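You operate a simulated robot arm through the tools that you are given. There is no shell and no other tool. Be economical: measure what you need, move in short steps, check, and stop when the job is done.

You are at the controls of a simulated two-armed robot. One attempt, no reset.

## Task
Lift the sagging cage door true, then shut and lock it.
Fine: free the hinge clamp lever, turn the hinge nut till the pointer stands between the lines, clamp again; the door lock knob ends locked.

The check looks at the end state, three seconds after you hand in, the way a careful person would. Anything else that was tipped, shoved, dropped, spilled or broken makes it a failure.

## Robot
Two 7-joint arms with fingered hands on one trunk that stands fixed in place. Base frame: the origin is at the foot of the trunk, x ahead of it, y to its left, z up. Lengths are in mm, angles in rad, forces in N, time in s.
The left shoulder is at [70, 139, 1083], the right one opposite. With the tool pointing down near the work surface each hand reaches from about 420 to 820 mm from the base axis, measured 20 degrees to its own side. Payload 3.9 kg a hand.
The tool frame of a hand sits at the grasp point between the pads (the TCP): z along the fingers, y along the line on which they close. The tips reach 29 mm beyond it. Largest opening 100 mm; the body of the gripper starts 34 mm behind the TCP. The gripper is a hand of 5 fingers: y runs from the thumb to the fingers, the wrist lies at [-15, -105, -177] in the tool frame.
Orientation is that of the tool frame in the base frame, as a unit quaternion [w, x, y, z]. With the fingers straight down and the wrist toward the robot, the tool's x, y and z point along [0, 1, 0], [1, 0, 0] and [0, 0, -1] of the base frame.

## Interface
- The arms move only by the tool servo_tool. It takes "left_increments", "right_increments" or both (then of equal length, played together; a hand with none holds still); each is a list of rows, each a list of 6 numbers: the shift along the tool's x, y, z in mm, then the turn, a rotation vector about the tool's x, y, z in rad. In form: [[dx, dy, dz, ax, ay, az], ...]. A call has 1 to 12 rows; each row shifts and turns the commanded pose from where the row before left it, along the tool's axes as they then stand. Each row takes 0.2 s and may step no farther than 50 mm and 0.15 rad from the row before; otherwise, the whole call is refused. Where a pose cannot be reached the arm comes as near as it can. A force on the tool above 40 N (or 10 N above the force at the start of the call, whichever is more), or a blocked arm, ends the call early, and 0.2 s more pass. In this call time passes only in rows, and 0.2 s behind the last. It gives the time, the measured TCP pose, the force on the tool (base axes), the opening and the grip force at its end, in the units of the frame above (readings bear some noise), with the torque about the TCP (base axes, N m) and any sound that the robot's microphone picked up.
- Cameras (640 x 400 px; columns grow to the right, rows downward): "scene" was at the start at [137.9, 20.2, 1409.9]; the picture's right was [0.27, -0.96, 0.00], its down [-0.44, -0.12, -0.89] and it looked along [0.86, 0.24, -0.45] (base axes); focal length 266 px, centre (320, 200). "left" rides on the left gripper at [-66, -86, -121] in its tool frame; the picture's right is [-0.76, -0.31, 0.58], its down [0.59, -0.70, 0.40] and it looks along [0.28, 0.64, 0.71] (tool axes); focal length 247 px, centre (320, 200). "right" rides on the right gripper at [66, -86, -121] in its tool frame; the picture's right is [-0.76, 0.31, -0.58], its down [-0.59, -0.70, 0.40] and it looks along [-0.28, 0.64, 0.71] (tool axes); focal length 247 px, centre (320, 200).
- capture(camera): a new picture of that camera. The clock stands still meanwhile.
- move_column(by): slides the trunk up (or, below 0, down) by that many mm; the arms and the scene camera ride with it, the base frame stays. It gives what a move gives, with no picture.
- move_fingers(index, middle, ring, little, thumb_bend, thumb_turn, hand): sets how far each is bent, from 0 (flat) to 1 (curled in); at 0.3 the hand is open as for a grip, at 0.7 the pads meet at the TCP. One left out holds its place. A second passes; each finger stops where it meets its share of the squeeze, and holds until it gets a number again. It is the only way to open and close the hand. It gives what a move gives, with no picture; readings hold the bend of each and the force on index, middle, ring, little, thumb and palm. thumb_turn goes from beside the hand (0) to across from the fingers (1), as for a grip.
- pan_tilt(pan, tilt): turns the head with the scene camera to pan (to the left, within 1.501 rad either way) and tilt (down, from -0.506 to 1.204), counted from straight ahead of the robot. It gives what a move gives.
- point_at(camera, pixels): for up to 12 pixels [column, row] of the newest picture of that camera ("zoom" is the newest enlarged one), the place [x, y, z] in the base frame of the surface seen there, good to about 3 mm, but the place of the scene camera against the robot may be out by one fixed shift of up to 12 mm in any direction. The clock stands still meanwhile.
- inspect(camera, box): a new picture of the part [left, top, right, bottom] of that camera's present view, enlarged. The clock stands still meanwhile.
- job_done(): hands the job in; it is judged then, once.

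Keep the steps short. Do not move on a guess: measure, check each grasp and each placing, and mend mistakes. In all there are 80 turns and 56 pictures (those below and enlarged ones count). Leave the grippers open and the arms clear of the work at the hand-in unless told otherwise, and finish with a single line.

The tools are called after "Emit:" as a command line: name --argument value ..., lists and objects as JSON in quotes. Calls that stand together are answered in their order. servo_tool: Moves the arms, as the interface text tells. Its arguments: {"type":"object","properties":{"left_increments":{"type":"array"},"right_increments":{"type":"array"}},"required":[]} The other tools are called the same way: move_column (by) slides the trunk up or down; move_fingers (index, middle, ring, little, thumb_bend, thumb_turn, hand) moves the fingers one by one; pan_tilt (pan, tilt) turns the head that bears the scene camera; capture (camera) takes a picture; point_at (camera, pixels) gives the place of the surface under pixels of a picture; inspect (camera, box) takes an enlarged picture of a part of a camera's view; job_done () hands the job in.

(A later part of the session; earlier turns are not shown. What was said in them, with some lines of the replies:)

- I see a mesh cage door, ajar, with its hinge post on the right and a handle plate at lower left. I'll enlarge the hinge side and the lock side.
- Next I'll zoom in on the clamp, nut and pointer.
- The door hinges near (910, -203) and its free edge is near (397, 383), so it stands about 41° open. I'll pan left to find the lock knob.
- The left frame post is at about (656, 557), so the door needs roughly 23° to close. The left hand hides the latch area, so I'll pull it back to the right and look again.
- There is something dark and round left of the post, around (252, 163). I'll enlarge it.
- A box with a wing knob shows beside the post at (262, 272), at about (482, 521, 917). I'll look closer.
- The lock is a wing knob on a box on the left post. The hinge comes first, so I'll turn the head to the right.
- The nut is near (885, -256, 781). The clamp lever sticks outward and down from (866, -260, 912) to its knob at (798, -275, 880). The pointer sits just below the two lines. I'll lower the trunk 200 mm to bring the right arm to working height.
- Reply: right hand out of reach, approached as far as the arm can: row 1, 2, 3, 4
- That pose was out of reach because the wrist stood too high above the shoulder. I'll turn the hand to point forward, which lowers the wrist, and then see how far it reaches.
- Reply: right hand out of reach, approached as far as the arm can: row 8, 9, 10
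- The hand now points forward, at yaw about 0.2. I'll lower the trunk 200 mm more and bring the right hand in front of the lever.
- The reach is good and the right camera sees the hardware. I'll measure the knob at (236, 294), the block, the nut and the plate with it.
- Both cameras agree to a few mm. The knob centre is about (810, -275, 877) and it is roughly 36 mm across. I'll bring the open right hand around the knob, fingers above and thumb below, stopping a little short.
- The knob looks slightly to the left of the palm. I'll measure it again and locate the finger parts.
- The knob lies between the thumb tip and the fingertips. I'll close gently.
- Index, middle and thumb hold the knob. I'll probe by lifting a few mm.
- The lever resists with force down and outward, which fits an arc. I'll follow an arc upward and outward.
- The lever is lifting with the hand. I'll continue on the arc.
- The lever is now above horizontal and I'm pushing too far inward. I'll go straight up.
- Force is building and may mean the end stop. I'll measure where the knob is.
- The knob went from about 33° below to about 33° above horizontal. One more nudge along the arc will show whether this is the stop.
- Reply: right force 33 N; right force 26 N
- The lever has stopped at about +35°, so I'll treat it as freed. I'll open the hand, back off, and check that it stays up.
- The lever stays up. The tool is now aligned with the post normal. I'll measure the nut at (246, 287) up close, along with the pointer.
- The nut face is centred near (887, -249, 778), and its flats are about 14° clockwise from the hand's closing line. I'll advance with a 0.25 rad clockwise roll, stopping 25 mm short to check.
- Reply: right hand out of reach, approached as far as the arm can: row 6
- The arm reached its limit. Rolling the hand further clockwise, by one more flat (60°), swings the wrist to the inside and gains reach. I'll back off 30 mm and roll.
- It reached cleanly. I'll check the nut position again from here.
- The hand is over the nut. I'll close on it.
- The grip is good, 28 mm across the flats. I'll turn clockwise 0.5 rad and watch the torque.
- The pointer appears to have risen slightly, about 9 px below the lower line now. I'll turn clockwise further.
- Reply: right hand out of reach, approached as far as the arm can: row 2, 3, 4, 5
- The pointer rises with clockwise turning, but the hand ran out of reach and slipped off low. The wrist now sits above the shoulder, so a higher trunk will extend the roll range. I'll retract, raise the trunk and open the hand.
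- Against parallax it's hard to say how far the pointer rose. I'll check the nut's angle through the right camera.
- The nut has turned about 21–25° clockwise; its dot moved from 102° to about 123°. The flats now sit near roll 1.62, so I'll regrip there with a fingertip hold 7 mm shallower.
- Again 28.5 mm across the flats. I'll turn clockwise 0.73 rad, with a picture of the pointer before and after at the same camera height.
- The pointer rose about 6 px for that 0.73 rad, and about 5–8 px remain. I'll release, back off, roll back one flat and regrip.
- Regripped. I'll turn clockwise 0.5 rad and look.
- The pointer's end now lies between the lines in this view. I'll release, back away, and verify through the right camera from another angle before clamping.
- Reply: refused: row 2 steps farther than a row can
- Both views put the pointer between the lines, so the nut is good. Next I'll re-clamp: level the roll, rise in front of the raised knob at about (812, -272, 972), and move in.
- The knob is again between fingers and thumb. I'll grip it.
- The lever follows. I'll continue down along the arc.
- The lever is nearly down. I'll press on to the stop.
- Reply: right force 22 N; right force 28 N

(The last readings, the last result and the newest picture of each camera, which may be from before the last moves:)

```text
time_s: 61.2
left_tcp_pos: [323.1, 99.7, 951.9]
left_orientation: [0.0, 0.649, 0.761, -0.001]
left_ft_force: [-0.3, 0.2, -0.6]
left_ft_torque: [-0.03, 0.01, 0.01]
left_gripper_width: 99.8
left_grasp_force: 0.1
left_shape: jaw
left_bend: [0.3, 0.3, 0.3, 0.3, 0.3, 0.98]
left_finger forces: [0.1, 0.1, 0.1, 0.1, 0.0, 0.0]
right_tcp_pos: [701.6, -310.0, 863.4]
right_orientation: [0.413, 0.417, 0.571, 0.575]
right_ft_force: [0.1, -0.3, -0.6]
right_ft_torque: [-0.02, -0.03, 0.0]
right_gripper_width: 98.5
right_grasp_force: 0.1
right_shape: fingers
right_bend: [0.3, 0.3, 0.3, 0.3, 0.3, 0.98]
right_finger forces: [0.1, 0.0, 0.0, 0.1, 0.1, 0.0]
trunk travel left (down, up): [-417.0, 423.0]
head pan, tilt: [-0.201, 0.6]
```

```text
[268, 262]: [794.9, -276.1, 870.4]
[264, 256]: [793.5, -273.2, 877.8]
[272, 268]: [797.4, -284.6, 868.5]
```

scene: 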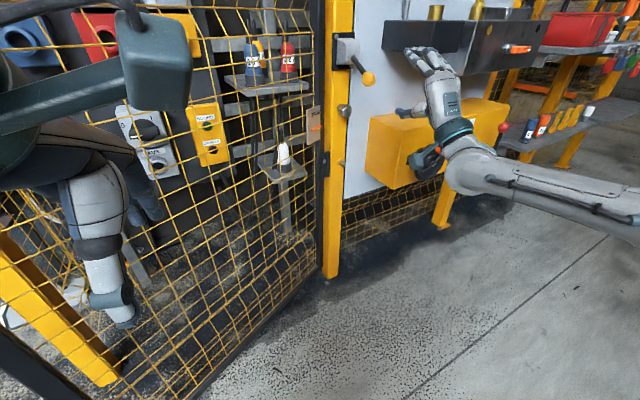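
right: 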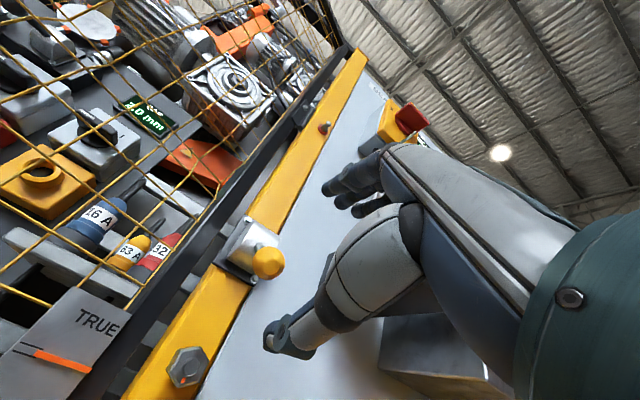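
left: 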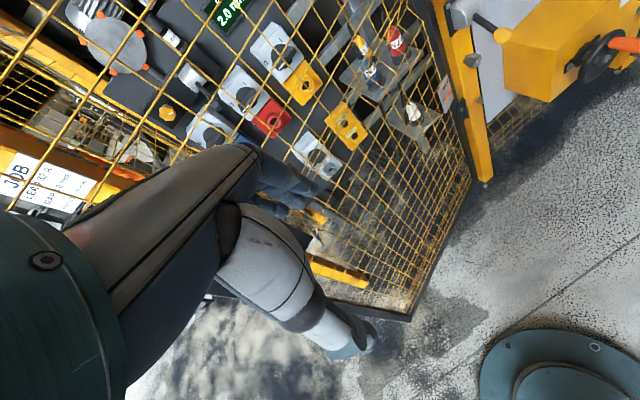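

The knob reads (794.9, -276, 870), the same as at the start, so the hinge is clamped again. Next comes closing the door. I'll back the right hand off, raise the trunk 200 mm, and turn the left hand to point forward.

Emit:
servo_tool --right_increments '[[0, 0, -40, 0, 0, 0], [0, 0, -40, 0, 0, 0], [0, 0, -40, 0, 0, 0]]'

Emit:
move_column --by 200

Emit:
servo_tool --left_increments '[[0, 10, 0, 0, 0, -0.113], [0, 10, 0, 0, 0, -0.113], [0, 10, 0, 0, 0, -0.113], [0, 0, 0, -0.143, 0, 0], [0, 0, 0, -0.143, 0, 0], [0, 0, 0, -0.143, 0, 0], [0, 0, 0, -0.143, 0, 0], [0, 0, 0, -0.143, 0, 0], [0, 0, 0, -0.143, 0, 0]]'

Emit:
servo_tool --left_increments '[[0, 0, 0, -0.143, 0, 0], [0, 0, 0, -0.143, 0, 0], [0, 0, 0, -0.143, 0, 0], [0, 0, 0, -0.143, 0, 0], [0, 0, 0, -0.141, 0, 0]]'

```text
time_s: 62.0
left_tcp_pos: [323.0, 100.3, 950.9]
left_orientation: [0.0, 0.648, 0.761, 0.001]
left_ft_force: [0.1, -0.4, 0.6]
left_ft_torque: [0.05, 0.02, -0.03]
left_gripper_width: 99.9
left_grasp_force: 0.1
left_shape: jaw
left_bend: [0.3, 0.3, 0.3, 0.3, 0.3, 0.98]
left_finger forces: [0.0, 0.0, 0.0, 0.1, 0.0, 0.0]
right_tcp_pos: [591.0, -347.4, 866.3]
right_orientation: [0.412, 0.416, 0.571, 0.575]
right_ft_force: [-0.2, 0.0, 0.5]
right_ft_torque: [0.0, 0.0, 0.0]
right_gripper_width: 98.7
right_grasp_force: 0.1
right_shape: fingers
right_bend: [0.3, 0.3, 0.3, 0.3, 0.3, 0.98]
right_finger forces: [0.0, 0.0, 0.1, 0.1, 0.0, 0.0]
trunk travel left (down, up): [-417.0, 423.0]
head pan, tilt: [-0.201, 0.6]
```

```text
time_s: 64.2
left_tcp_pos: [322.8, 100.0, 1151.4]
left_orientation: [0.0, 0.649, 0.761, 0.0]
left_ft_force: [0.1, 0.3, 0.0]
left_ft_torque: [0.04, 0.02, 0.01]
left_gripper_width: 99.9
left_grasp_force: 0.0
left_shape: jaw
left_bend: [0.3, 0.3, 0.3, 0.3, 0.3, 0.98]
left_finger forces: [0.0, 0.1, 0.1, 0.0, 0.0, 0.0]
right_tcp_pos: [590.6, -346.7, 1065.9]
right_orientation: [0.412, 0.416, 0.571, 0.575]
right_ft_force: [-0.6, -0.1, -0.2]
right_ft_torque: [0.02, 0.01, -0.02]
right_gripper_width: 98.3
right_grasp_force: 0.1
right_shape: fingers
right_bend: [0.3, 0.3, 0.3, 0.3, 0.3, 0.98]
right_finger forces: [0.0, 0.0, 0.0, 0.1, 0.0, 0.0]
trunk travel left (down, up): [-617.0, 223.0]
head pan, tilt: [-0.201, 0.6]
```

```text
time_s: 66.2
left_tcp_pos: [352.3, 107.6, 1151.2]
left_orientation: [0.213, 0.465, 0.781, 0.358]
left_ft_force: [-0.1, 0.2, 0.1]
left_ft_torque: [-0.01, -0.05, 0.01]
left_gripper_width: 99.7
left_grasp_force: 0.0
left_shape: jaw
left_bend: [0.3, 0.3, 0.3, 0.3, 0.3, 0.98]
left_finger forces: [0.0, 0.0, 0.1, 0.1, 0.1, 0.0]
right_tcp_pos: [590.3, -346.3, 1064.0]
right_orientation: [0.412, 0.416, 0.572, 0.575]
right_ft_force: [0.3, 0.0, -1.1]
right_ft_torque: [0.01, 0.01, 0.04]
right_gripper_width: 98.5
right_grasp_force: 0.0
right_shape: fingers
right_bend: [0.3, 0.3, 0.3, 0.3, 0.3, 0.98]
right_finger forces: [0.0, 0.0, 0.0, 0.0, 0.0, 0.0]
trunk travel left (down, up): [-617.0, 223.0]
head pan, tilt: [-0.201, 0.6]
```

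```text
time_s: 67.4
left_tcp_pos: [387.6, 111.9, 1202.2]
left_orientation: [0.362, 0.363, 0.606, 0.608]
left_ft_force: [-0.1, 0.6, -0.1]
left_ft_torque: [0.02, -0.05, 0.0]
left_gripper_width: 99.6
left_grasp_force: 0.1
left_shape: jaw
left_bend: [0.3, 0.3, 0.3, 0.3, 0.3, 0.98]
left_finger forces: [0.0, 0.0, 0.1, 0.0, 0.0, 0.1]
left hand out of reach, approached as far as the arm can: row 3, 4, 5
right_tcp_pos: [589.9, -346.2, 1065.4]
right_orientation: [0.412, 0.417, 0.571, 0.574]
right_ft_force: [0.7, -0.5, -0.1]
right_ft_torque: [0.01, -0.02, 0.0]
right_gripper_width: 98.5
right_grasp_force: 0.0
right_shape: fingers
right_bend: [0.3, 0.3, 0.3, 0.3, 0.3, 0.98]
right_finger forces: [0.1, 0.0, 0.0, 0.0, 0.0, 0.1]
trunk travel left (down, up): [-617.0, 223.0]
head pan, tilt: [-0.201, 0.6]
```

The left hand now points forward at yaw 0.49. I'll make a fist and line it up with the handle bar at about (428, 254, 1110).

Emit:
move_fingers --hand "left" --index 0.9 --middle 0.9 --ring 0.9 --little 0.9 --thumb_bend 0.6

Emit:
servo_tool --left_increments '[[27, -23, 0, 0, 0, 0], [27, -23, 0, 0, 0, 0], [27, -23, 0, 0, 0, 0], [27, -23, 0, 0, 0, 0]]'

Emit:
pan_tilt --pan 0.75 --tilt 0.45

Emit:
capture --camera "scene"

```text
time_s: 68.4
left_tcp_pos: [386.2, 112.8, 1201.5]
left_orientation: [0.361, 0.364, 0.607, 0.607]
left_ft_force: [-0.3, -0.9, 0.5]
left_ft_torque: [0.03, 0.01, 0.0]
left_gripper_width: 15.5
left_grasp_force: 0.1
left_shape: fingers
left_bend: [0.9, 0.9, 0.9, 0.9, 0.6, 0.98]
left_finger forces: [0.1, 0.1, 0.0, 0.0, 0.0, 0.1]
right_tcp_pos: [591.0, -346.6, 1065.3]
right_orientation: [0.413, 0.418, 0.57, 0.574]
right_ft_force: [1.5, 0.3, -0.1]
right_ft_torque: [0.01, 0.02, 0.0]
right_gripper_width: 98.4
right_grasp_force: 0.0
right_shape: fingers
right_bend: [0.3, 0.3, 0.3, 0.3, 0.3, 0.98]
right_finger forces: [0.0, 0.0, 0.0, 0.1, 0.0, 0.0]
trunk travel left (down, up): [-617.0, 223.0]
head pan, tilt: [-0.201, 0.6]
```

```text
time_s: 69.4
left_tcp_pos: [423.4, 145.3, 1182.8]
left_orientation: [0.362, 0.362, 0.609, 0.606]
left_ft_force: [0.0, 0.1, 0.2]
left_ft_torque: [0.0, -0.03, 0.01]
left_gripper_width: 15.6
left_grasp_force: 0.0
left_shape: fingers
left_bend: [0.9, 0.9, 0.9, 0.9, 0.6, 0.98]
left_finger forces: [0.1, 0.0, 0.0, 0.0, 0.0, 0.0]
left hand out of reach, approached as far as the arm can: row 1, 2, 3, 4
right_tcp_pos: [591.0, -345.2, 1065.8]
right_orientation: [0.413, 0.417, 0.571, 0.574]
right_ft_force: [-0.4, 0.0, 1.5]
right_ft_torque: [-0.02, 0.02, -0.01]
right_gripper_width: 98.5
right_grasp_force: 0.0
right_shape: fingers
right_bend: [0.3, 0.3, 0.3, 0.3, 0.3, 0.98]
right_finger forces: [0.1, 0.1, 0.0, 0.0, 0.0, 0.1]
trunk travel left (down, up): [-617.0, 223.0]
head pan, tilt: [-0.201, 0.6]
```

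```text
time_s: 70.6
left_tcp_pos: [422.6, 146.0, 1183.6]
left_orientation: [0.361, 0.361, 0.608, 0.608]
left_ft_force: [0.0, 0.0, -0.5]
left_ft_torque: [-0.04, 0.03, 0.0]
left_gripper_width: 15.5
left_grasp_force: 0.1
left_shape: fingers
left_bend: [0.9, 0.9, 0.9, 0.9, 0.6, 0.98]
left_finger forces: [0.0, 0.0, 0.0, 0.1, 0.0, 0.0]
right_tcp_pos: [589.8, -346.1, 1066.5]
right_orientation: [0.413, 0.417, 0.571, 0.574]
right_ft_force: [0.3, 0.9, -0.5]
right_ft_torque: [0.03, 0.02, -0.01]
right_gripper_width: 98.6
right_grasp_force: 0.2
right_shape: fingers
right_bend: [0.3, 0.3, 0.3, 0.3, 0.3, 0.98]
right_finger forces: [0.1, 0.0, 0.1, 0.0, 0.1, 0.0]
trunk travel left (down, up): [-617.0, 223.0]
head pan, tilt: [0.75, 0.45]
```

```text
10 pictures are left
```

scene: 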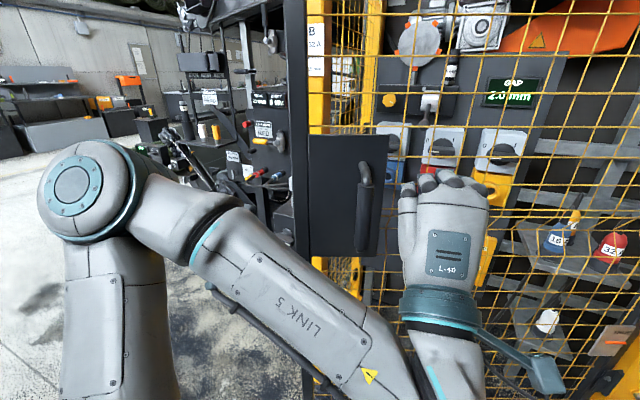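

That orientation is inside the arm's inner limit. I'll use the natural hand-down posture and push the handle with the front of the hand: raise the trunk, turn the hand down, and lower it behind the handle.

Emit:
move_column --by 220

Emit:
servo_tool --left_increments '[[8.4, -30, -5, 0.143, 0, 0], [8.4, -30.4, -0.6, 0.143, 0, 0], [8.4, -30.2, 3.7, 0.143, 0, 0], [8.4, -29.4, 8, 0.143, 0, 0], [8.4, -27.9, 12, 0.143, 0, 0], [8.4, -26, 15.9, 0.143, 0, 0], [8.4, -23.4, 19.4, 0.143, 0, 0], [8.4, -20.4, 22.5, 0.143, 0, 0], [8.4, -17, 25.2, 0.143, 0, 0], [8.4, -13.2, 27.4, 0.143, 0, 0], [8.4, -9.2, 29, 0.141, 0, 0]]'

```text
time_s: 73.0
left_tcp_pos: [423.2, 144.6, 1402.6]
left_orientation: [0.36, 0.36, 0.609, 0.608]
left_ft_force: [0.4, 0.0, 0.4]
left_ft_torque: [-0.03, 0.0, 0.01]
left_gripper_width: 15.0
left_grasp_force: 0.0
left_shape: fingers
left_bend: [0.9, 0.9, 0.9, 0.9, 0.6, 0.98]
left_finger forces: [0.0, 0.0, 0.0, 0.1, 0.0, 0.0]
right_tcp_pos: [590.2, -345.8, 1284.6]
right_orientation: [0.412, 0.416, 0.572, 0.575]
right_ft_force: [0.4, 0.0, 0.2]
right_ft_torque: [0.02, 0.0, 0.0]
right_gripper_width: 98.6
right_grasp_force: 0.1
right_shape: fingers
right_bend: [0.3, 0.3, 0.3, 0.3, 0.3, 0.98]
right_finger forces: [0.0, 0.0, 0.0, 0.0, 0.0, 0.1]
trunk travel left (down, up): [-837.0, 3.0]
head pan, tilt: [0.75, 0.45]
```

```text
time_s: 75.4
left_tcp_pos: [388.6, 153.1, 1109.1]
left_orientation: [-0.002, 0.511, 0.86, -0.002]
left_ft_force: [-0.1, 0.2, -1.5]
left_ft_torque: [-0.05, 0.02, -0.03]
left_gripper_width: 15.5
left_grasp_force: 0.1
left_shape: fingers
left_bend: [0.9, 0.9, 0.9, 0.9, 0.6, 0.98]
left_finger forces: [0.0, 0.0, 0.0, 0.0, 0.0, 0.0]
left hand out of reach, approached as far as the arm can: row 1, 2, 3, 4, 5, 6, 7, 8, 9, 11
right_tcp_pos: [592.7, -344.6, 1284.2]
right_orientation: [0.412, 0.416, 0.572, 0.574]
right_ft_force: [-0.2, 0.0, -0.9]
right_ft_torque: [-0.03, 0.01, 0.04]
right_gripper_width: 98.4
right_grasp_force: 0.1
right_shape: fingers
right_bend: [0.3, 0.3, 0.3, 0.3, 0.3, 0.98]
right_finger forces: [0.0, 0.0, 0.1, 0.1, 0.1, 0.0]
trunk travel left (down, up): [-837.0, 3.0]
head pan, tilt: [0.75, 0.45]
```

The hand now points down at (389, 153). I'll shift left 75 and down 64 to sit just in front of the handle.

Emit:
servo_tool --left_increments '[[19, 0, 20, 0, 0, 0], [19, 0, 20, 0, 0, 0], [19, 0, 14, 0, 0, 0], [18, 0, 10, 0, 0, 0]]'

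Emit:
capture --camera "scene"

```text
time_s: 76.4
left_tcp_pos: [415.6, 200.7, 1060.4]
left_orientation: [-0.001, 0.51, 0.86, -0.001]
left_ft_force: [0.7, -0.3, 0.4]
left_ft_torque: [0.02, 0.03, -0.02]
left_gripper_width: 15.8
left_grasp_force: 0.0
left_shape: fingers
left_bend: [0.9, 0.9, 0.9, 0.9, 0.6, 0.98]
left_finger forces: [0.1, 0.1, 0.1, 0.1, 0.0, 0.0]
left hand out of reach, approached as far as the arm can: row 1, 2, 3, 4
right_tcp_pos: [590.8, -346.1, 1285.3]
right_orientation: [0.412, 0.416, 0.572, 0.575]
right_ft_force: [-0.1, -0.2, 0.4]
right_ft_torque: [0.01, 0.01, -0.02]
right_gripper_width: 98.3
right_grasp_force: 0.2
right_shape: fingers
right_bend: [0.3, 0.3, 0.3, 0.3, 0.3, 0.98]
right_finger forces: [0.0, 0.0, 0.0, 0.0, 0.0, 0.0]
trunk travel left (down, up): [-837.0, 3.0]
head pan, tilt: [0.75, 0.45]
```

```text
9 pictures are left
```

scene: 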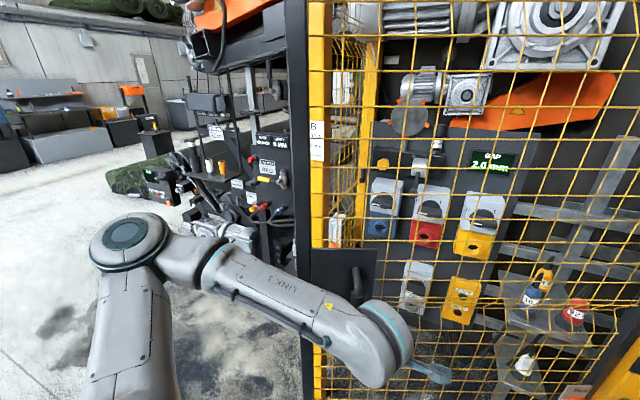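

The inner limit keeps the hand slightly right of the handle, about 149 mm from the door edge, level with the right end of the plate. I'll push gently forward and watch the force.

Emit:
servo_tool --left_increments '[[3, 15, 0, 0, 0, 0], [3, 15, 0, 0, 0, 0], [3, 15, 0, 0, 0, 0], [3, 15, 0, 0, 0, 0], [3, 15, 0, 0, 0, 0]]'

```text
time_s: 77.6
left_tcp_pos: [474.7, 250.3, 1061.6]
left_orientation: [0.001, 0.511, 0.86, 0.0]
left_ft_force: [0.5, 0.5, 0.0]
left_ft_torque: [0.02, 0.0, -0.01]
left_gripper_width: 15.5
left_grasp_force: 0.1
left_shape: fingers
left_bend: [0.9, 0.9, 0.9, 0.9, 0.6, 0.98]
left_finger forces: [0.1, 0.0, 0.0, 0.0, 0.0, 0.0]
right_tcp_pos: [589.9, -346.2, 1285.8]
right_orientation: [0.412, 0.417, 0.571, 0.574]
right_ft_force: [0.8, 0.6, -0.8]
right_ft_torque: [0.0, 0.0, -0.03]
right_gripper_width: 98.3
right_grasp_force: 0.0
right_shape: fingers
right_bend: [0.3, 0.3, 0.3, 0.3, 0.3, 0.98]
right_finger forces: [0.1, 0.0, 0.0, 0.1, 0.0, 0.0]
trunk travel left (down, up): [-837.0, 3.0]
head pan, tilt: [0.75, 0.45]
```

Emit:
capture --camera "scene"

Emit:
point_at --camera "scene" --pixels '[[304, 270], [315, 265], [370, 265], [355, 275], [303, 180], [296, 100], [375, 310], [390, 330]]'

```text
8 pictures are left
```

scene: 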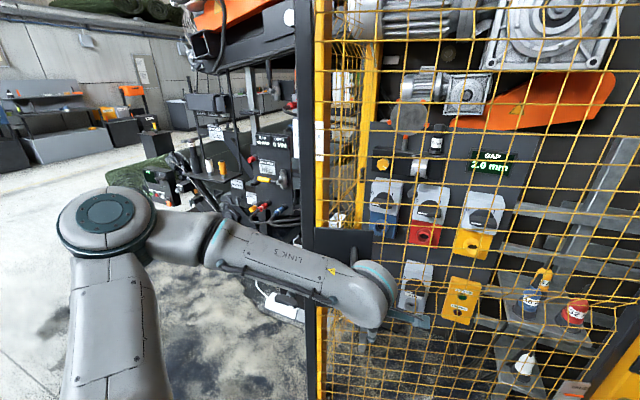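

```text
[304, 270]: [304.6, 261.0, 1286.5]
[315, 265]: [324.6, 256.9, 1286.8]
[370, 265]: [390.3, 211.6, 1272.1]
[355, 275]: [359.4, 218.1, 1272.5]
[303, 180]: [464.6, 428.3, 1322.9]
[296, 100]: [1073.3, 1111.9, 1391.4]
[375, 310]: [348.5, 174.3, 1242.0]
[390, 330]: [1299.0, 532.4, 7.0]
```

The door is moving easily; its stile is now near (465, 428). I'll keep pushing.

Emit:
servo_tool --left_increments '[[0, 15, 0, 0, 0, 0], [0, 15, 0, 0, 0, 0], [0, 15, 0, 0, 0, 0], [0, 15, 0, 0, 0, 0], [0, 15, 0, 0, 0, 0], [0, 15, 0, 0, 0, 0], [0, 12, 0, 0, 0, 0], [0, 12, 0, 0, 0, 0], [0, 10, 0, 0, 0, 0], [0, 10, 0, 0, 0, 0]]'

```text
time_s: 79.8
left_tcp_pos: [591.8, 313.9, 1061.7]
left_orientation: [0.001, 0.511, 0.86, 0.001]
left_ft_force: [-1.3, -0.4, 0.1]
left_ft_torque: [0.08, -0.07, 0.05]
left_gripper_width: 15.4
left_grasp_force: 0.6
left_shape: fingers
left_bend: [0.9, 0.9, 0.9, 0.9, 0.6, 0.98]
left_finger forces: [0.0, 0.0, 0.0, 1.1, 0.1, 0.1]
right_tcp_pos: [590.7, -345.7, 1284.8]
right_orientation: [0.413, 0.417, 0.571, 0.574]
right_ft_force: [0.3, -0.1, -0.2]
right_ft_torque: [-0.01, 0.0, 0.03]
right_gripper_width: 98.7
right_grasp_force: 0.0
right_shape: fingers
right_bend: [0.3, 0.3, 0.3, 0.3, 0.3, 0.98]
right_finger forces: [0.0, 0.1, 0.0, 0.0, 0.1, 0.0]
trunk travel left (down, up): [-837.0, 3.0]
head pan, tilt: [0.75, 0.45]
```

Emit:
servo_tool --left_increments '[[0, 8, 0, 0, 0, 0], [0, 8, 0, 0, 0, 0], [0, 8, 0, 0, 0, 0], [0, 8, 0, 0, 0, 0], [0, 8, 0, 0, 0, 0], [0, 8, 0, 0, 0, 0], [0, 8, 0, 0, 0, 0], [0, 6, 0, 0, 0, 0], [0, 6, 0, 0, 0, 0], [0, 6, 0, 0, 0, 0]]'

Emit:
capture --camera "scene"

Emit:
point_at --camera "scene" --pixels '[[316, 150], [310, 100], [322, 180], [330, 100], [340, 100], [325, 225], [335, 240], [312, 230]]'

```text
time_s: 82.0
left_tcp_pos: [656.2, 348.4, 1061.1]
left_orientation: [0.001, 0.51, 0.86, 0.0]
left_ft_force: [0.2, -0.4, 0.7]
left_ft_torque: [-0.01, 0.0, 0.02]
left_gripper_width: 15.6
left_grasp_force: 0.1
left_shape: fingers
left_bend: [0.9, 0.9, 0.9, 0.9, 0.6, 0.98]
left_finger forces: [0.0, 0.0, 0.1, 0.0, 0.0, 0.1]
right_tcp_pos: [590.2, -346.5, 1285.7]
right_orientation: [0.411, 0.416, 0.572, 0.576]
right_ft_force: [0.0, 0.1, 0.3]
right_ft_torque: [0.03, -0.02, 0.01]
right_gripper_width: 98.4
right_grasp_force: 0.0
right_shape: fingers
right_bend: [0.3, 0.3, 0.3, 0.3, 0.3, 0.98]
right_finger forces: [0.0, 0.0, 0.0, 0.1, 0.0, 0.0]
trunk travel left (down, up): [-837.0, 3.0]
head pan, tilt: [0.75, 0.45]
```

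```text
7 pictures are left
```

scene: 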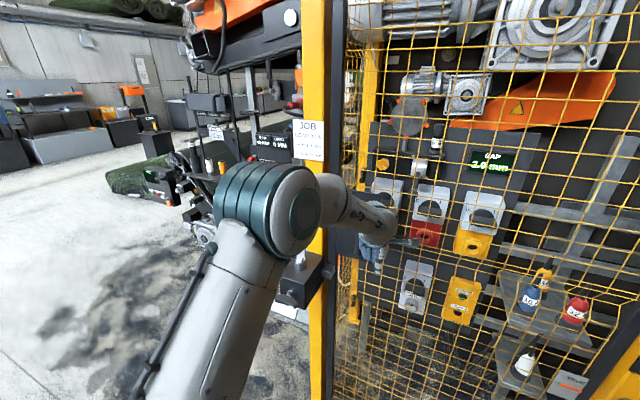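

```text
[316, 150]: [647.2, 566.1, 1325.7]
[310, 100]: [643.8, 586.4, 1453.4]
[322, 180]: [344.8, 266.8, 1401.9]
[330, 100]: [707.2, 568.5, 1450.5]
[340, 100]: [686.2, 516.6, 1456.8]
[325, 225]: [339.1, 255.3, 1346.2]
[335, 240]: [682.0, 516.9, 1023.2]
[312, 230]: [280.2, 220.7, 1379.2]
```

The door's free stile is now at about (686, 517), in line with the frame, and the hand feels no load, so it has swung shut. I'll withdraw the left hand, turn it to point forward again, and lower the trunk to lock height.

Emit:
servo_tool --left_increments '[[0, -40, 0, 0, 0, 0], [0, -40, 0, 0, 0, 0], [0, -40, 0, 0, 0, 0], [0, 0, 0, -0.143, 0, 0], [0, 0, 0, -0.143, 0, 0], [0, 0, 0, -0.143, 0, 0], [0, 0, 0, -0.143, 0, 0], [0, 0, 0, -0.143, 0, 0], [0, 0, 0, -0.143, 0, 0], [0, 0, 0, -0.143, 0, 0], [0, 0, 0, -0.143, 0, 0], [0, 0, 0, -0.143, 0, 0]]'

Emit:
move_column --by -200

Emit:
servo_tool --left_increments '[[0, 0, 0, -0.143, 0, 0], [0, 0, 0, -0.141, 0, 0], [0, 0, 0, 0, -0.086, 0], [0, 0, 0, 0, -0.086, 0]]'

Emit:
capture --camera "scene"

```text
time_s: 84.6
left_tcp_pos: [551.8, 293.2, 1060.6]
left_orientation: [0.305, 0.406, 0.69, 0.515]
left_ft_force: [0.5, 0.3, -0.8]
left_ft_torque: [-0.02, -0.01, -0.01]
left_gripper_width: 15.6
left_grasp_force: 0.0
left_shape: fingers
left_bend: [0.9, 0.9, 0.9, 0.9, 0.6, 0.98]
left_finger forces: [0.1, 0.1, 0.0, 0.2, 0.1, 0.0]
right_tcp_pos: [591.0, -346.1, 1285.3]
right_orientation: [0.412, 0.416, 0.572, 0.575]
right_ft_force: [-0.3, -0.4, -0.1]
right_ft_torque: [-0.02, 0.01, -0.01]
right_gripper_width: 98.2
right_grasp_force: 0.1
right_shape: fingers
right_bend: [0.3, 0.3, 0.3, 0.3, 0.3, 0.98]
right_finger forces: [0.1, 0.0, 0.0, 0.1, 0.1, 0.0]
trunk travel left (down, up): [-837.0, 3.0]
head pan, tilt: [0.75, 0.45]
```

```text
time_s: 86.7
left_tcp_pos: [551.2, 292.4, 862.2]
left_orientation: [0.307, 0.406, 0.691, 0.514]
left_ft_force: [-0.7, -0.6, -0.1]
left_ft_torque: [0.0, 0.02, 0.01]
left_gripper_width: 15.6
left_grasp_force: 0.1
left_shape: fingers
left_bend: [0.9, 0.9, 0.9, 0.9, 0.6, 0.98]
left_finger forces: [0.1, 0.1, 0.1, 0.0, 0.1, 0.0]
right_tcp_pos: [590.0, -345.9, 1084.6]
right_orientation: [0.413, 0.416, 0.572, 0.574]
right_ft_force: [-0.8, 0.1, -0.9]
right_ft_torque: [0.0, 0.01, -0.01]
right_gripper_width: 98.5
right_grasp_force: 0.1
right_shape: fingers
right_bend: [0.3, 0.3, 0.3, 0.3, 0.3, 0.98]
right_finger forces: [0.0, 0.0, 0.0, 0.0, 0.0, 0.1]
trunk travel left (down, up): [-637.0, 203.0]
head pan, tilt: [0.75, 0.45]
```

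```text
time_s: 87.7
left_tcp_pos: [551.2, 291.7, 860.6]
left_orientation: [0.412, 0.411, 0.575, 0.575]
left_ft_force: [-0.3, -0.1, -1.2]
left_ft_torque: [-0.03, 0.02, 0.03]
left_gripper_width: 15.4
left_grasp_force: 0.1
left_shape: fingers
left_bend: [0.9, 0.9, 0.9, 0.9, 0.6, 0.98]
left_finger forces: [0.1, 0.0, 0.0, 0.0, 0.1, 0.0]
right_tcp_pos: [591.1, -344.4, 1086.1]
right_orientation: [0.413, 0.416, 0.571, 0.574]
right_ft_force: [0.0, -0.6, -0.2]
right_ft_torque: [-0.01, 0.01, -0.01]
right_gripper_width: 98.5
right_grasp_force: 0.0
right_shape: fingers
right_bend: [0.3, 0.3, 0.3, 0.3, 0.3, 0.98]
right_finger forces: [0.0, 0.0, 0.0, 0.1, 0.0, 0.0]
trunk travel left (down, up): [-637.0, 203.0]
head pan, tilt: [0.75, 0.45]
```

```text
6 pictures are left
```

scene: 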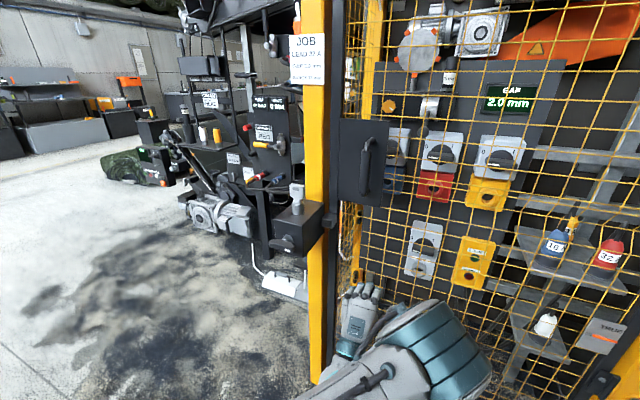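

The door looks shut. The lock box sits left of the post with its wing knob near (285, 241). I'll enlarge it.

Emit:
inspect --camera "scene" --box '[262, 175, 352, 265]'

Emit:
point_at --camera "scene" --pixels '[[285, 241], [290, 241], [275, 241], [281, 243], [288, 236], [295, 205], [297, 188], [304, 230], [330, 222], [333, 240], [333, 150], [345, 150]]'

```text
4.44 times, centred on (307, 220) of scene
```

zoom: 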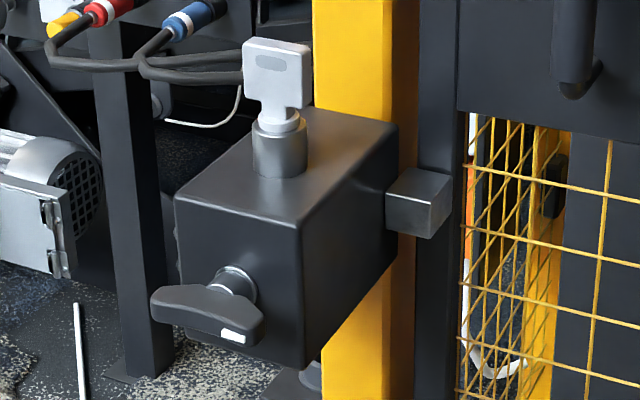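

```text
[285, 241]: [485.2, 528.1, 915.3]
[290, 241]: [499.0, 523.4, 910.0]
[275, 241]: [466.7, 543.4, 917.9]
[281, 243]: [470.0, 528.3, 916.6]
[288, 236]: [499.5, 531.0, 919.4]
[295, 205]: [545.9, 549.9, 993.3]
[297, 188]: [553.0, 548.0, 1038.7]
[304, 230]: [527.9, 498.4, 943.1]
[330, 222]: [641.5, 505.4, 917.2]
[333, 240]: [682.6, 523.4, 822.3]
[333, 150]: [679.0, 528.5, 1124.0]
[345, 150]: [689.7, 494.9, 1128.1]
```

The wing knob is horizontal, about 60 mm long, centred near (475, 525, 917). A tongue on the door meets the lock box, so the door is in place. I'll open the left hand, back off, and bring it in front of the knob.

Emit:
move_fingers --hand "left" --index 0.3 --middle 0.3 --ring 0.3 --little 0.3 --thumb_bend 0.3 --thumb_turn 1

Emit:
servo_tool --left_increments '[[0, 0, -45, 0, 0, 0], [0, 0, -45, 0, 0, 0], [48, 11, 0, 0, 0, 0], [48, 11, 0, 0, 0, 0], [48, 11, 0, 0, 0, 0], [48, 11, 0, 0, 0, 0], [48, 12, 0, 0, 0, 0], [7, 0, 0, 0, 0, 0]]'

Emit:
capture --camera "left"

```text
time_s: 88.7
left_tcp_pos: [551.4, 291.0, 861.0]
left_orientation: [0.413, 0.412, 0.575, 0.574]
left_ft_force: [-0.5, -0.5, -0.6]
left_ft_torque: [-0.01, 0.0, -0.01]
left_gripper_width: 98.3
left_grasp_force: 0.0
left_shape: fingers
left_bend: [0.3, 0.3, 0.3, 0.3, 0.3, 0.98]
left_finger forces: [0.0, 0.1, 0.1, 0.0, 0.0, 0.1]
right_tcp_pos: [590.3, -345.5, 1085.9]
right_orientation: [0.412, 0.416, 0.571, 0.575]
right_ft_force: [0.0, 0.5, -0.4]
right_ft_torque: [0.0, 0.02, -0.02]
right_gripper_width: 98.4
right_grasp_force: 0.0
right_shape: fingers
right_bend: [0.3, 0.3, 0.3, 0.3, 0.3, 0.98]
right_finger forces: [0.0, 0.0, 0.1, 0.1, 0.0, 0.1]
trunk travel left (down, up): [-637.0, 203.0]
head pan, tilt: [0.75, 0.45]
```

```text
time_s: 90.5
left_tcp_pos: [431.3, 514.4, 927.2]
left_orientation: [0.412, 0.412, 0.575, 0.574]
left_ft_force: [-0.1, -0.2, -0.1]
left_ft_torque: [-0.01, -0.02, -0.03]
left_gripper_width: 98.2
left_grasp_force: 0.1
left_shape: fingers
left_bend: [0.3, 0.3, 0.3, 0.3, 0.3, 0.98]
left_finger forces: [0.0, 0.1, 0.0, 0.0, 0.0, 0.1]
left hand out of reach, approached as far as the arm can: row 1, 2
right_tcp_pos: [590.3, -345.6, 1086.1]
right_orientation: [0.413, 0.416, 0.571, 0.574]
right_ft_force: [0.0, 0.1, 0.5]
right_ft_torque: [0.0, -0.05, -0.02]
right_gripper_width: 98.6
right_grasp_force: 0.1
right_shape: fingers
right_bend: [0.3, 0.3, 0.3, 0.3, 0.3, 0.98]
right_finger forces: [0.0, 0.0, 0.0, 0.1, 0.1, 0.0]
trunk travel left (down, up): [-637.0, 203.0]
head pan, tilt: [0.75, 0.45]
```

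```text
4 pictures are left
```

left: 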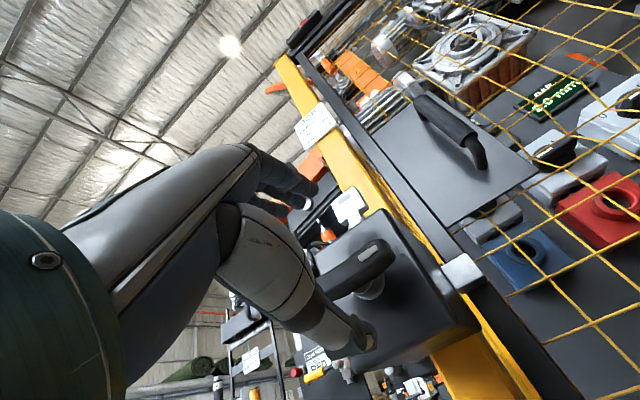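

Emit:
point_at --camera "left" --pixels '[[385, 250], [365, 265], [345, 277], [330, 285], [372, 288], [390, 262], [375, 250], [430, 290], [395, 335]]'

```text
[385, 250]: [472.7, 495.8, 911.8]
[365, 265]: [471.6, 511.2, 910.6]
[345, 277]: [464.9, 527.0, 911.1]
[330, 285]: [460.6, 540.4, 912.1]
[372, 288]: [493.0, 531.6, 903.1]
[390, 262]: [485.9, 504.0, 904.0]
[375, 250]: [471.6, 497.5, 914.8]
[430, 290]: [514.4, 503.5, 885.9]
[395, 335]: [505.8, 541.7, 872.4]
```

From the left camera, the knob axis is at z ≈ 912 and the wing front is 37 mm ahead of the TCP. I'll advance and grip.

Emit:
servo_tool --left_increments '[[-3, -15, 0, 0, 0, 0], [0, 0, 20, 0, 0, 0], [0, 0, 17, 0, 0, 0]]'

Emit:
move_fingers --hand "left" --index 0.75 --middle 0.75 --ring 0.75 --little 0.6 --thumb_bend 0.75

```text
time_s: 91.3
left_tcp_pos: [466.5, 521.6, 912.7]
left_orientation: [0.412, 0.411, 0.575, 0.574]
left_ft_force: [-0.2, 0.1, -0.6]
left_ft_torque: [0.01, 0.02, -0.03]
left_gripper_width: 98.5
left_grasp_force: 0.1
left_shape: fingers
left_bend: [0.3, 0.3, 0.3, 0.3, 0.3, 0.98]
left_finger forces: [0.0, 0.0, 0.1, 0.0, 0.0, 0.0]
right_tcp_pos: [591.3, -346.2, 1085.5]
right_orientation: [0.412, 0.416, 0.571, 0.574]
right_ft_force: [0.6, 0.0, 0.1]
right_ft_torque: [-0.01, -0.02, -0.02]
right_gripper_width: 98.5
right_grasp_force: 0.0
right_shape: fingers
right_bend: [0.3, 0.3, 0.3, 0.3, 0.3, 0.98]
right_finger forces: [0.1, 0.0, 0.0, 0.0, 0.0, 0.0]
trunk travel left (down, up): [-637.0, 203.0]
head pan, tilt: [0.75, 0.45]
```

```text
time_s: 92.3
left_tcp_pos: [465.1, 522.6, 913.7]
left_orientation: [0.412, 0.41, 0.574, 0.576]
left_ft_force: [5.8, 7.2, 13.0]
left_ft_torque: [0.15, -0.16, 0.04]
left_gripper_width: 15.3
left_grasp_force: 15.0
left_shape: fingers
left_bend: [0.62, 0.63, 0.68, 0.6, 0.66, 1.0]
left_finger forces: [7.3, 8.2, 6.2, 0.1, 8.5, 0.0]
right_tcp_pos: [589.8, -346.1, 1086.6]
right_orientation: [0.413, 0.417, 0.571, 0.574]
right_ft_force: [1.0, 0.4, -0.3]
right_ft_torque: [-0.02, -0.03, 0.02]
right_gripper_width: 98.2
right_grasp_force: 0.0
right_shape: fingers
right_bend: [0.3, 0.3, 0.3, 0.3, 0.3, 0.98]
right_finger forces: [0.1, 0.1, 0.0, 0.0, 0.1, 0.0]
trunk travel left (down, up): [-637.0, 203.0]
head pan, tilt: [0.75, 0.45]
```

Three fingers and the thumb hold the wing, 15 mm thick. I'll try clockwise 0.4 rad first, watching the torque.

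Emit:
servo_tool --left_increments '[[0, 0, 0, 0, 0, 0.1], [0, 0, 0, 0, 0, 0.1], [0, 0, 0, 0, 0, 0.1], [0, 0, 0, 0, 0, 0.1]]'

```text
time_s: 93.3
left_tcp_pos: [465.9, 524.6, 913.1]
left_orientation: [0.289, 0.517, 0.482, 0.646]
left_ft_force: [5.7, 11.8, 13.6]
left_ft_torque: [-0.2, -0.32, 0.16]
left_gripper_width: 17.3
left_grasp_force: 17.3
left_shape: fingers
left_bend: [0.59, 0.64, 0.71, 0.6, 0.68, 0.99]
left_finger forces: [14.4, 8.2, 1.8, 0.0, 9.4, 0.0]
right_tcp_pos: [589.0, -345.0, 1085.4]
right_orientation: [0.412, 0.416, 0.572, 0.575]
right_ft_force: [0.4, 0.4, -1.0]
right_ft_torque: [-0.01, -0.02, 0.0]
right_gripper_width: 98.5
right_grasp_force: 0.0
right_shape: fingers
right_bend: [0.3, 0.3, 0.3, 0.3, 0.3, 0.98]
right_finger forces: [0.0, 0.0, 0.1, 0.1, 0.1, 0.0]
trunk travel left (down, up): [-637.0, 203.0]
head pan, tilt: [0.75, 0.45]
```

The index force rose and the grip skewed, so clockwise is being resisted. I'll go back and try counter-clockwise.

Emit:
servo_tool --left_increments '[[0, 0, 0, 0, 0, -0.1], [0, 0, 0, 0, 0, -0.1], [0, 0, 0, 0, 0, -0.1], [0, 0, 0, 0, 0, -0.1]]'

Emit:
servo_tool --left_increments '[[0, 0, 0, 0, 0, -0.1], [0, 0, 0, 0, 0, -0.1], [0, 0, 0, 0, 0, -0.1], [0, 0, 0, 0, 0, -0.1]]'

```text
time_s: 94.3
left_tcp_pos: [465.3, 523.2, 914.4]
left_orientation: [0.413, 0.411, 0.574, 0.575]
left_ft_force: [4.5, 3.5, 14.8]
left_ft_torque: [0.24, -0.22, 0.15]
left_gripper_width: 15.7
left_grasp_force: 16.3
left_shape: fingers
left_bend: [0.61, 0.63, 0.71, 0.6, 0.67, 1.0]
left_finger forces: [8.4, 8.0, 7.6, 0.1, 8.4, 0.0]
right_tcp_pos: [589.5, -346.8, 1085.8]
right_orientation: [0.413, 0.416, 0.571, 0.575]
right_ft_force: [-0.5, 0.5, 0.8]
right_ft_torque: [-0.03, 0.01, 0.0]
right_gripper_width: 98.4
right_grasp_force: 0.0
right_shape: fingers
right_bend: [0.3, 0.3, 0.3, 0.3, 0.3, 0.98]
right_finger forces: [0.1, 0.1, 0.0, 0.0, 0.0, 0.1]
trunk travel left (down, up): [-637.0, 203.0]
head pan, tilt: [0.75, 0.45]
```

```text
time_s: 95.3
left_tcp_pos: [465.1, 523.1, 915.4]
left_orientation: [0.52, 0.289, 0.644, 0.481]
left_ft_force: [5.5, 4.9, 18.9]
left_ft_torque: [0.27, -0.23, 0.1]
left_gripper_width: 15.7
left_grasp_force: 15.5
left_shape: fingers
left_bend: [0.6, 0.62, 0.67, 0.6, 0.68, 1.0]
left_finger forces: [9.7, 8.0, 7.6, 0.0, 6.9, 0.1]
right_tcp_pos: [589.1, -347.2, 1085.8]
right_orientation: [0.413, 0.417, 0.57, 0.575]
right_ft_force: [0.7, 0.2, -1.4]
right_ft_torque: [0.0, -0.01, 0.0]
right_gripper_width: 98.5
right_grasp_force: 0.0
right_shape: fingers
right_bend: [0.3, 0.3, 0.3, 0.3, 0.3, 0.98]
right_finger forces: [0.1, 0.1, 0.1, 0.1, 0.0, 0.0]
trunk travel left (down, up): [-637.0, 203.0]
head pan, tilt: [0.75, 0.45]
```

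Counter-clockwise moves with balanced finger forces, so the knob follows. I'll continue.

Emit:
servo_tool --left_increments '[[0, 0, 0, 0, 0, -0.1], [0, 0, 0, 0, 0, -0.1], [0, 0, 0, 0, 0, -0.1], [0, 0, 0, 0, 0, -0.1], [0, 0, 0, 0, 0, -0.1], [0, 0, 0, 0, 0, -0.1]]'

Emit:
servo_tool --left_increments '[[0, 0, 0, 0, 0, -0.1], [0, 0, 0, 0, 0, -0.1], [0, 0, 0, 0, 0, -0.1], [0, 0, 0, 0, 0, -0.1], [0, 0, 0, 0, 0, -0.1]]'

Emit:
inspect --camera "left" --box '[220, 150, 500, 400]'

```text
time_s: 96.7
left_tcp_pos: [463.9, 523.8, 915.7]
left_orientation: [0.638, 0.084, 0.701, 0.307]
left_ft_force: [1.2, 9.6, 20.8]
left_ft_torque: [0.3, -0.3, 0.09]
left_gripper_width: 15.7
left_grasp_force: 15.0
left_shape: fingers
left_bend: [0.58, 0.62, 0.66, 0.6, 0.67, 0.99]
left_finger forces: [10.5, 7.0, 5.1, 0.1, 7.4, 0.0]
right_tcp_pos: [588.2, -346.7, 1087.3]
right_orientation: [0.413, 0.416, 0.57, 0.575]
right_ft_force: [-0.1, -0.6, -0.2]
right_ft_torque: [0.0, -0.01, 0.03]
right_gripper_width: 98.4
right_grasp_force: 0.1
right_shape: fingers
right_bend: [0.3, 0.3, 0.3, 0.3, 0.3, 0.98]
right_finger forces: [0.1, 0.0, 0.0, 0.0, 0.0, 0.0]
trunk travel left (down, up): [-637.0, 203.0]
head pan, tilt: [0.75, 0.45]
```

```text
time_s: 97.9
left_tcp_pos: [462.5, 524.8, 914.7]
left_orientation: [0.695, -0.092, 0.699, 0.139]
left_ft_force: [-8.8, 10.6, 14.2]
left_ft_torque: [0.46, -0.19, 0.26]
left_gripper_width: 13.0
left_grasp_force: 16.4
left_shape: fingers
left_bend: [0.6, 0.63, 0.63, 0.6, 0.66, 0.99]
left_finger forces: [8.5, 5.4, 9.1, 0.0, 9.5, 0.0]
right_tcp_pos: [587.4, -347.0, 1087.4]
right_orientation: [0.414, 0.416, 0.57, 0.575]
right_ft_force: [-0.2, -0.3, -0.2]
right_ft_torque: [-0.04, 0.01, -0.01]
right_gripper_width: 98.5
right_grasp_force: 0.1
right_shape: fingers
right_bend: [0.3, 0.3, 0.3, 0.3, 0.3, 0.98]
right_finger forces: [0.0, 0.0, 0.1, 0.1, 0.0, 0.1]
trunk travel left (down, up): [-637.0, 203.0]
head pan, tilt: [0.75, 0.45]
```

```text
1.60 times, centred on (360, 275) of left
```

zoom: 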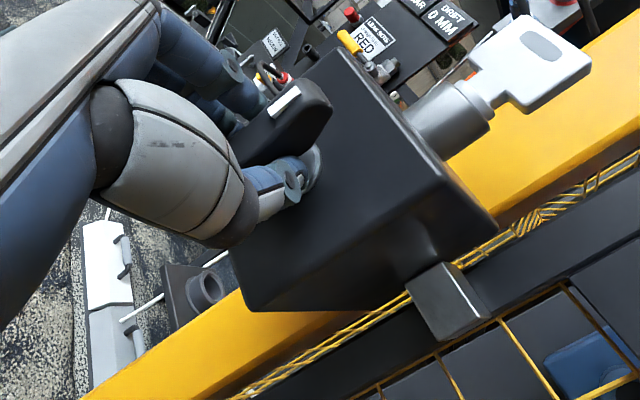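

The wing has turned about 85° with its white mark up, parallel to the post. I'll nudge 0.15 rad further to seat it at its stop.

Emit:
servo_tool --left_increments '[[0, 0, 0, 0, 0, -0.08], [0, 0, 0, 0, 0, -0.08], [0, 0, 0, 0, 0, -0.08]]'

```text
time_s: 98.7
left_tcp_pos: [461.0, 526.1, 916.1]
left_orientation: [0.708, -0.176, 0.682, 0.056]
left_ft_force: [-15.3, 15.1, 16.3]
left_ft_torque: [0.77, -0.1, 0.3]
left_gripper_width: 11.0
left_grasp_force: 21.8
left_shape: fingers
left_bend: [0.62, 0.63, 0.59, 0.6, 0.66, 1.0]
left_finger forces: [7.1, 7.4, 14.7, 0.0, 13.4, 0.0]
right_tcp_pos: [586.7, -344.9, 1088.9]
right_orientation: [0.413, 0.414, 0.571, 0.576]
right_ft_force: [-0.1, -0.8, 0.0]
right_ft_torque: [0.0, 0.01, 0.01]
right_gripper_width: 98.6
right_grasp_force: 0.1
right_shape: fingers
right_bend: [0.3, 0.3, 0.3, 0.3, 0.3, 0.98]
right_finger forces: [0.1, 0.1, 0.0, 0.0, 0.0, 0.0]
trunk travel left (down, up): [-637.0, 203.0]
head pan, tilt: [0.75, 0.45]
```

Torque jumped to 0.77 N m with the ring finger at 15 N, so this is the 90° stop. I'll release and back away.

Emit:
move_fingers --hand "left" --index 0.3 --middle 0.3 --ring 0.3 --little 0.3 --thumb_bend 0.3

Emit:
servo_tool --left_increments '[[0, 0, -25, 0, 0, 0], [0, 0, -25, 0, 0, 0], [0, 0, -30, 0, 0, 0.1], [0, 0, 0, 0, 0, 0.15], [0, 0, 0, 0, 0, 0.15], [0, 0, 0, 0, 0, 0.15], [0, 0, 0, 0, 0, 0.15]]'

Emit:
pan_tilt --pan 0.4 --tilt 0.5

Emit:
capture --camera "scene"

```text
time_s: 99.7
left_tcp_pos: [464.2, 523.4, 914.6]
left_orientation: [0.705, -0.175, 0.685, 0.055]
left_ft_force: [-0.4, 0.4, -0.7]
left_ft_torque: [-0.02, -0.02, 0.02]
left_gripper_width: 98.2
left_grasp_force: 0.1
left_shape: fingers
left_bend: [0.3, 0.3, 0.3, 0.3, 0.3, 0.98]
left_finger forces: [0.0, 0.1, 0.1, 0.1, 0.0, 0.1]
right_tcp_pos: [589.5, -346.7, 1085.6]
right_orientation: [0.413, 0.417, 0.571, 0.574]
right_ft_force: [-0.7, 0.7, 0.2]
right_ft_torque: [-0.01, -0.01, -0.01]
right_gripper_width: 98.4
right_grasp_force: 0.0
right_shape: fingers
right_bend: [0.3, 0.3, 0.3, 0.3, 0.3, 0.98]
right_finger forces: [0.0, 0.1, 0.0, 0.0, 0.0, 0.0]
trunk travel left (down, up): [-637.0, 203.0]
head pan, tilt: [0.75, 0.45]
```

```text
time_s: 101.3
left_tcp_pos: [398.7, 503.1, 910.3]
left_orientation: [0.643, 0.073, 0.703, 0.294]
left_ft_force: [0.0, 0.4, -0.3]
left_ft_torque: [0.0, -0.01, 0.0]
left_gripper_width: 98.6
left_grasp_force: 0.0
left_shape: fingers
left_bend: [0.3, 0.3, 0.3, 0.3, 0.3, 0.98]
left_finger forces: [0.1, 0.1, 0.1, 0.0, 0.0, 0.0]
left hand out of reach, approached as far as the arm can: row 3
right_tcp_pos: [591.0, -346.1, 1084.7]
right_orientation: [0.412, 0.416, 0.572, 0.575]
right_ft_force: [0.6, -0.5, -0.4]
right_ft_torque: [-0.01, -0.02, 0.01]
right_gripper_width: 98.4
right_grasp_force: 0.1
right_shape: fingers
right_bend: [0.3, 0.3, 0.3, 0.3, 0.3, 0.98]
right_finger forces: [0.0, 0.0, 0.0, 0.1, 0.0, 0.0]
trunk travel left (down, up): [-637.0, 203.0]
head pan, tilt: [0.75, 0.45]
```

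```text
time_s: 102.2
left_tcp_pos: [397.5, 503.3, 909.0]
left_orientation: [0.644, 0.072, 0.704, 0.293]
left_ft_force: [-0.2, 0.0, -0.2]
left_ft_torque: [-0.02, -0.05, 0.02]
left_gripper_width: 98.3
left_grasp_force: 0.1
left_shape: fingers
left_bend: [0.3, 0.3, 0.3, 0.3, 0.3, 0.98]
left_finger forces: [0.1, 0.1, 0.0, 0.0, 0.1, 0.0]
right_tcp_pos: [590.9, -346.6, 1084.5]
right_orientation: [0.412, 0.416, 0.572, 0.575]
right_ft_force: [0.2, -0.4, 0.5]
right_ft_torque: [0.02, 0.03, 0.0]
right_gripper_width: 98.7
right_grasp_force: 0.0
right_shape: fingers
right_bend: [0.3, 0.3, 0.3, 0.3, 0.3, 0.98]
right_finger forces: [0.0, 0.1, 0.0, 0.0, 0.0, 0.0]
trunk travel left (down, up): [-637.0, 203.0]
head pan, tilt: [0.4, 0.499]
```

```text
2 pictures are left
```

scene: 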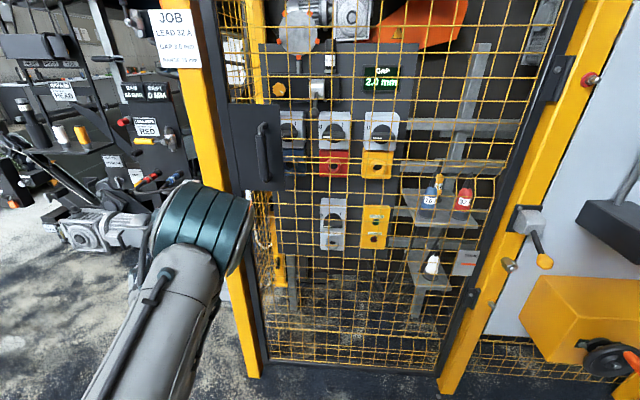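

The door is shut flush. I'll use the last two pictures for the lock knob (left camera) and the pointer (scene camera).

Emit:
inspect --camera "left" --box '[240, 120, 520, 360]'

Emit:
inspect --camera "scene" --box '[445, 235, 500, 290]'

```text
1.67 times, centred on (380, 240) of left
```

zoom: 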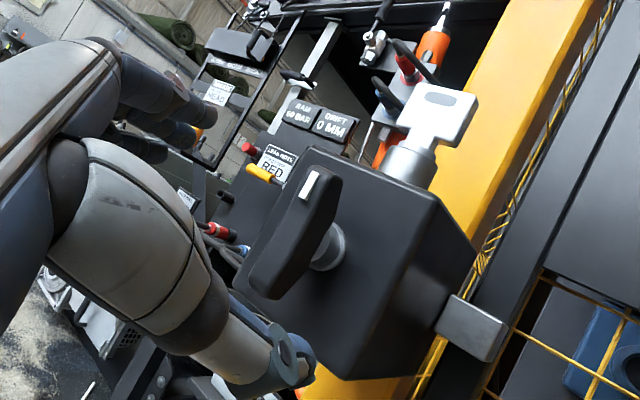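

```text
7.27 times, centred on (472, 262) of scene
```

zoom: 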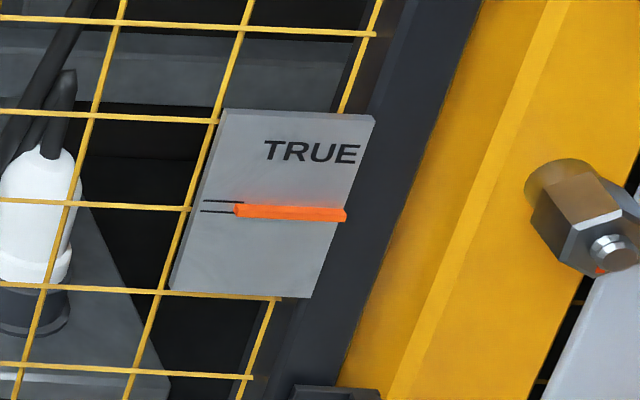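

The lock wing stands vertical at its stop with the tongue beside the box, and the pointer lies between the lines. I'll move the left hand well clear before handing in.

Emit:
servo_tool --left_increments '[[-20, -34, 0, 0, 0, 0], [-20, -34, 0, 0, 0, 0], [-20, -34, 0, 0, 0, 0], [-20, -34, 0, 0, 0, 0]]' --right_increments '[[0, 0, -10, 0, 0, 0], [0, 0, -10, 0, 0, 0], [0, 0, -10, 0, 0, 0], [0, 0, -10, 0, 0, 0]]'

```text
time_s: 103.2
left_tcp_pos: [449.7, 354.0, 910.0]
left_orientation: [0.643, 0.071, 0.704, 0.294]
left_ft_force: [0.4, -0.6, 0.5]
left_ft_torque: [0.02, 0.01, 0.01]
left_gripper_width: 98.6
left_grasp_force: 0.0
left_shape: fingers
left_bend: [0.3, 0.3, 0.3, 0.3, 0.3, 0.98]
left_finger forces: [0.0, 0.0, 0.1, 0.1, 0.0, 0.0]
right_tcp_pos: [553.5, -359.0, 1084.6]
right_orientation: [0.412, 0.416, 0.572, 0.575]
right_ft_force: [-0.1, -0.8, 1.2]
right_ft_torque: [-0.01, -0.04, 0.0]
right_gripper_width: 98.5
right_grasp_force: 0.1
right_shape: fingers
right_bend: [0.3, 0.3, 0.3, 0.3, 0.3, 0.98]
right_finger forces: [0.0, 0.1, 0.0, 0.0, 0.0, 0.0]
trunk travel left (down, up): [-637.0, 203.0]
head pan, tilt: [0.4, 0.499]
```

Both hands are open and clear, so I'm handing in.

Emit:
job_done

```text
The job is handed in.
```

The pointer stands between the lines (about 1 mm below centre), the hinge is clamped again, and the door is shut with its lock knob turned 90° to its stop; I did not pull on the door to test the lock.
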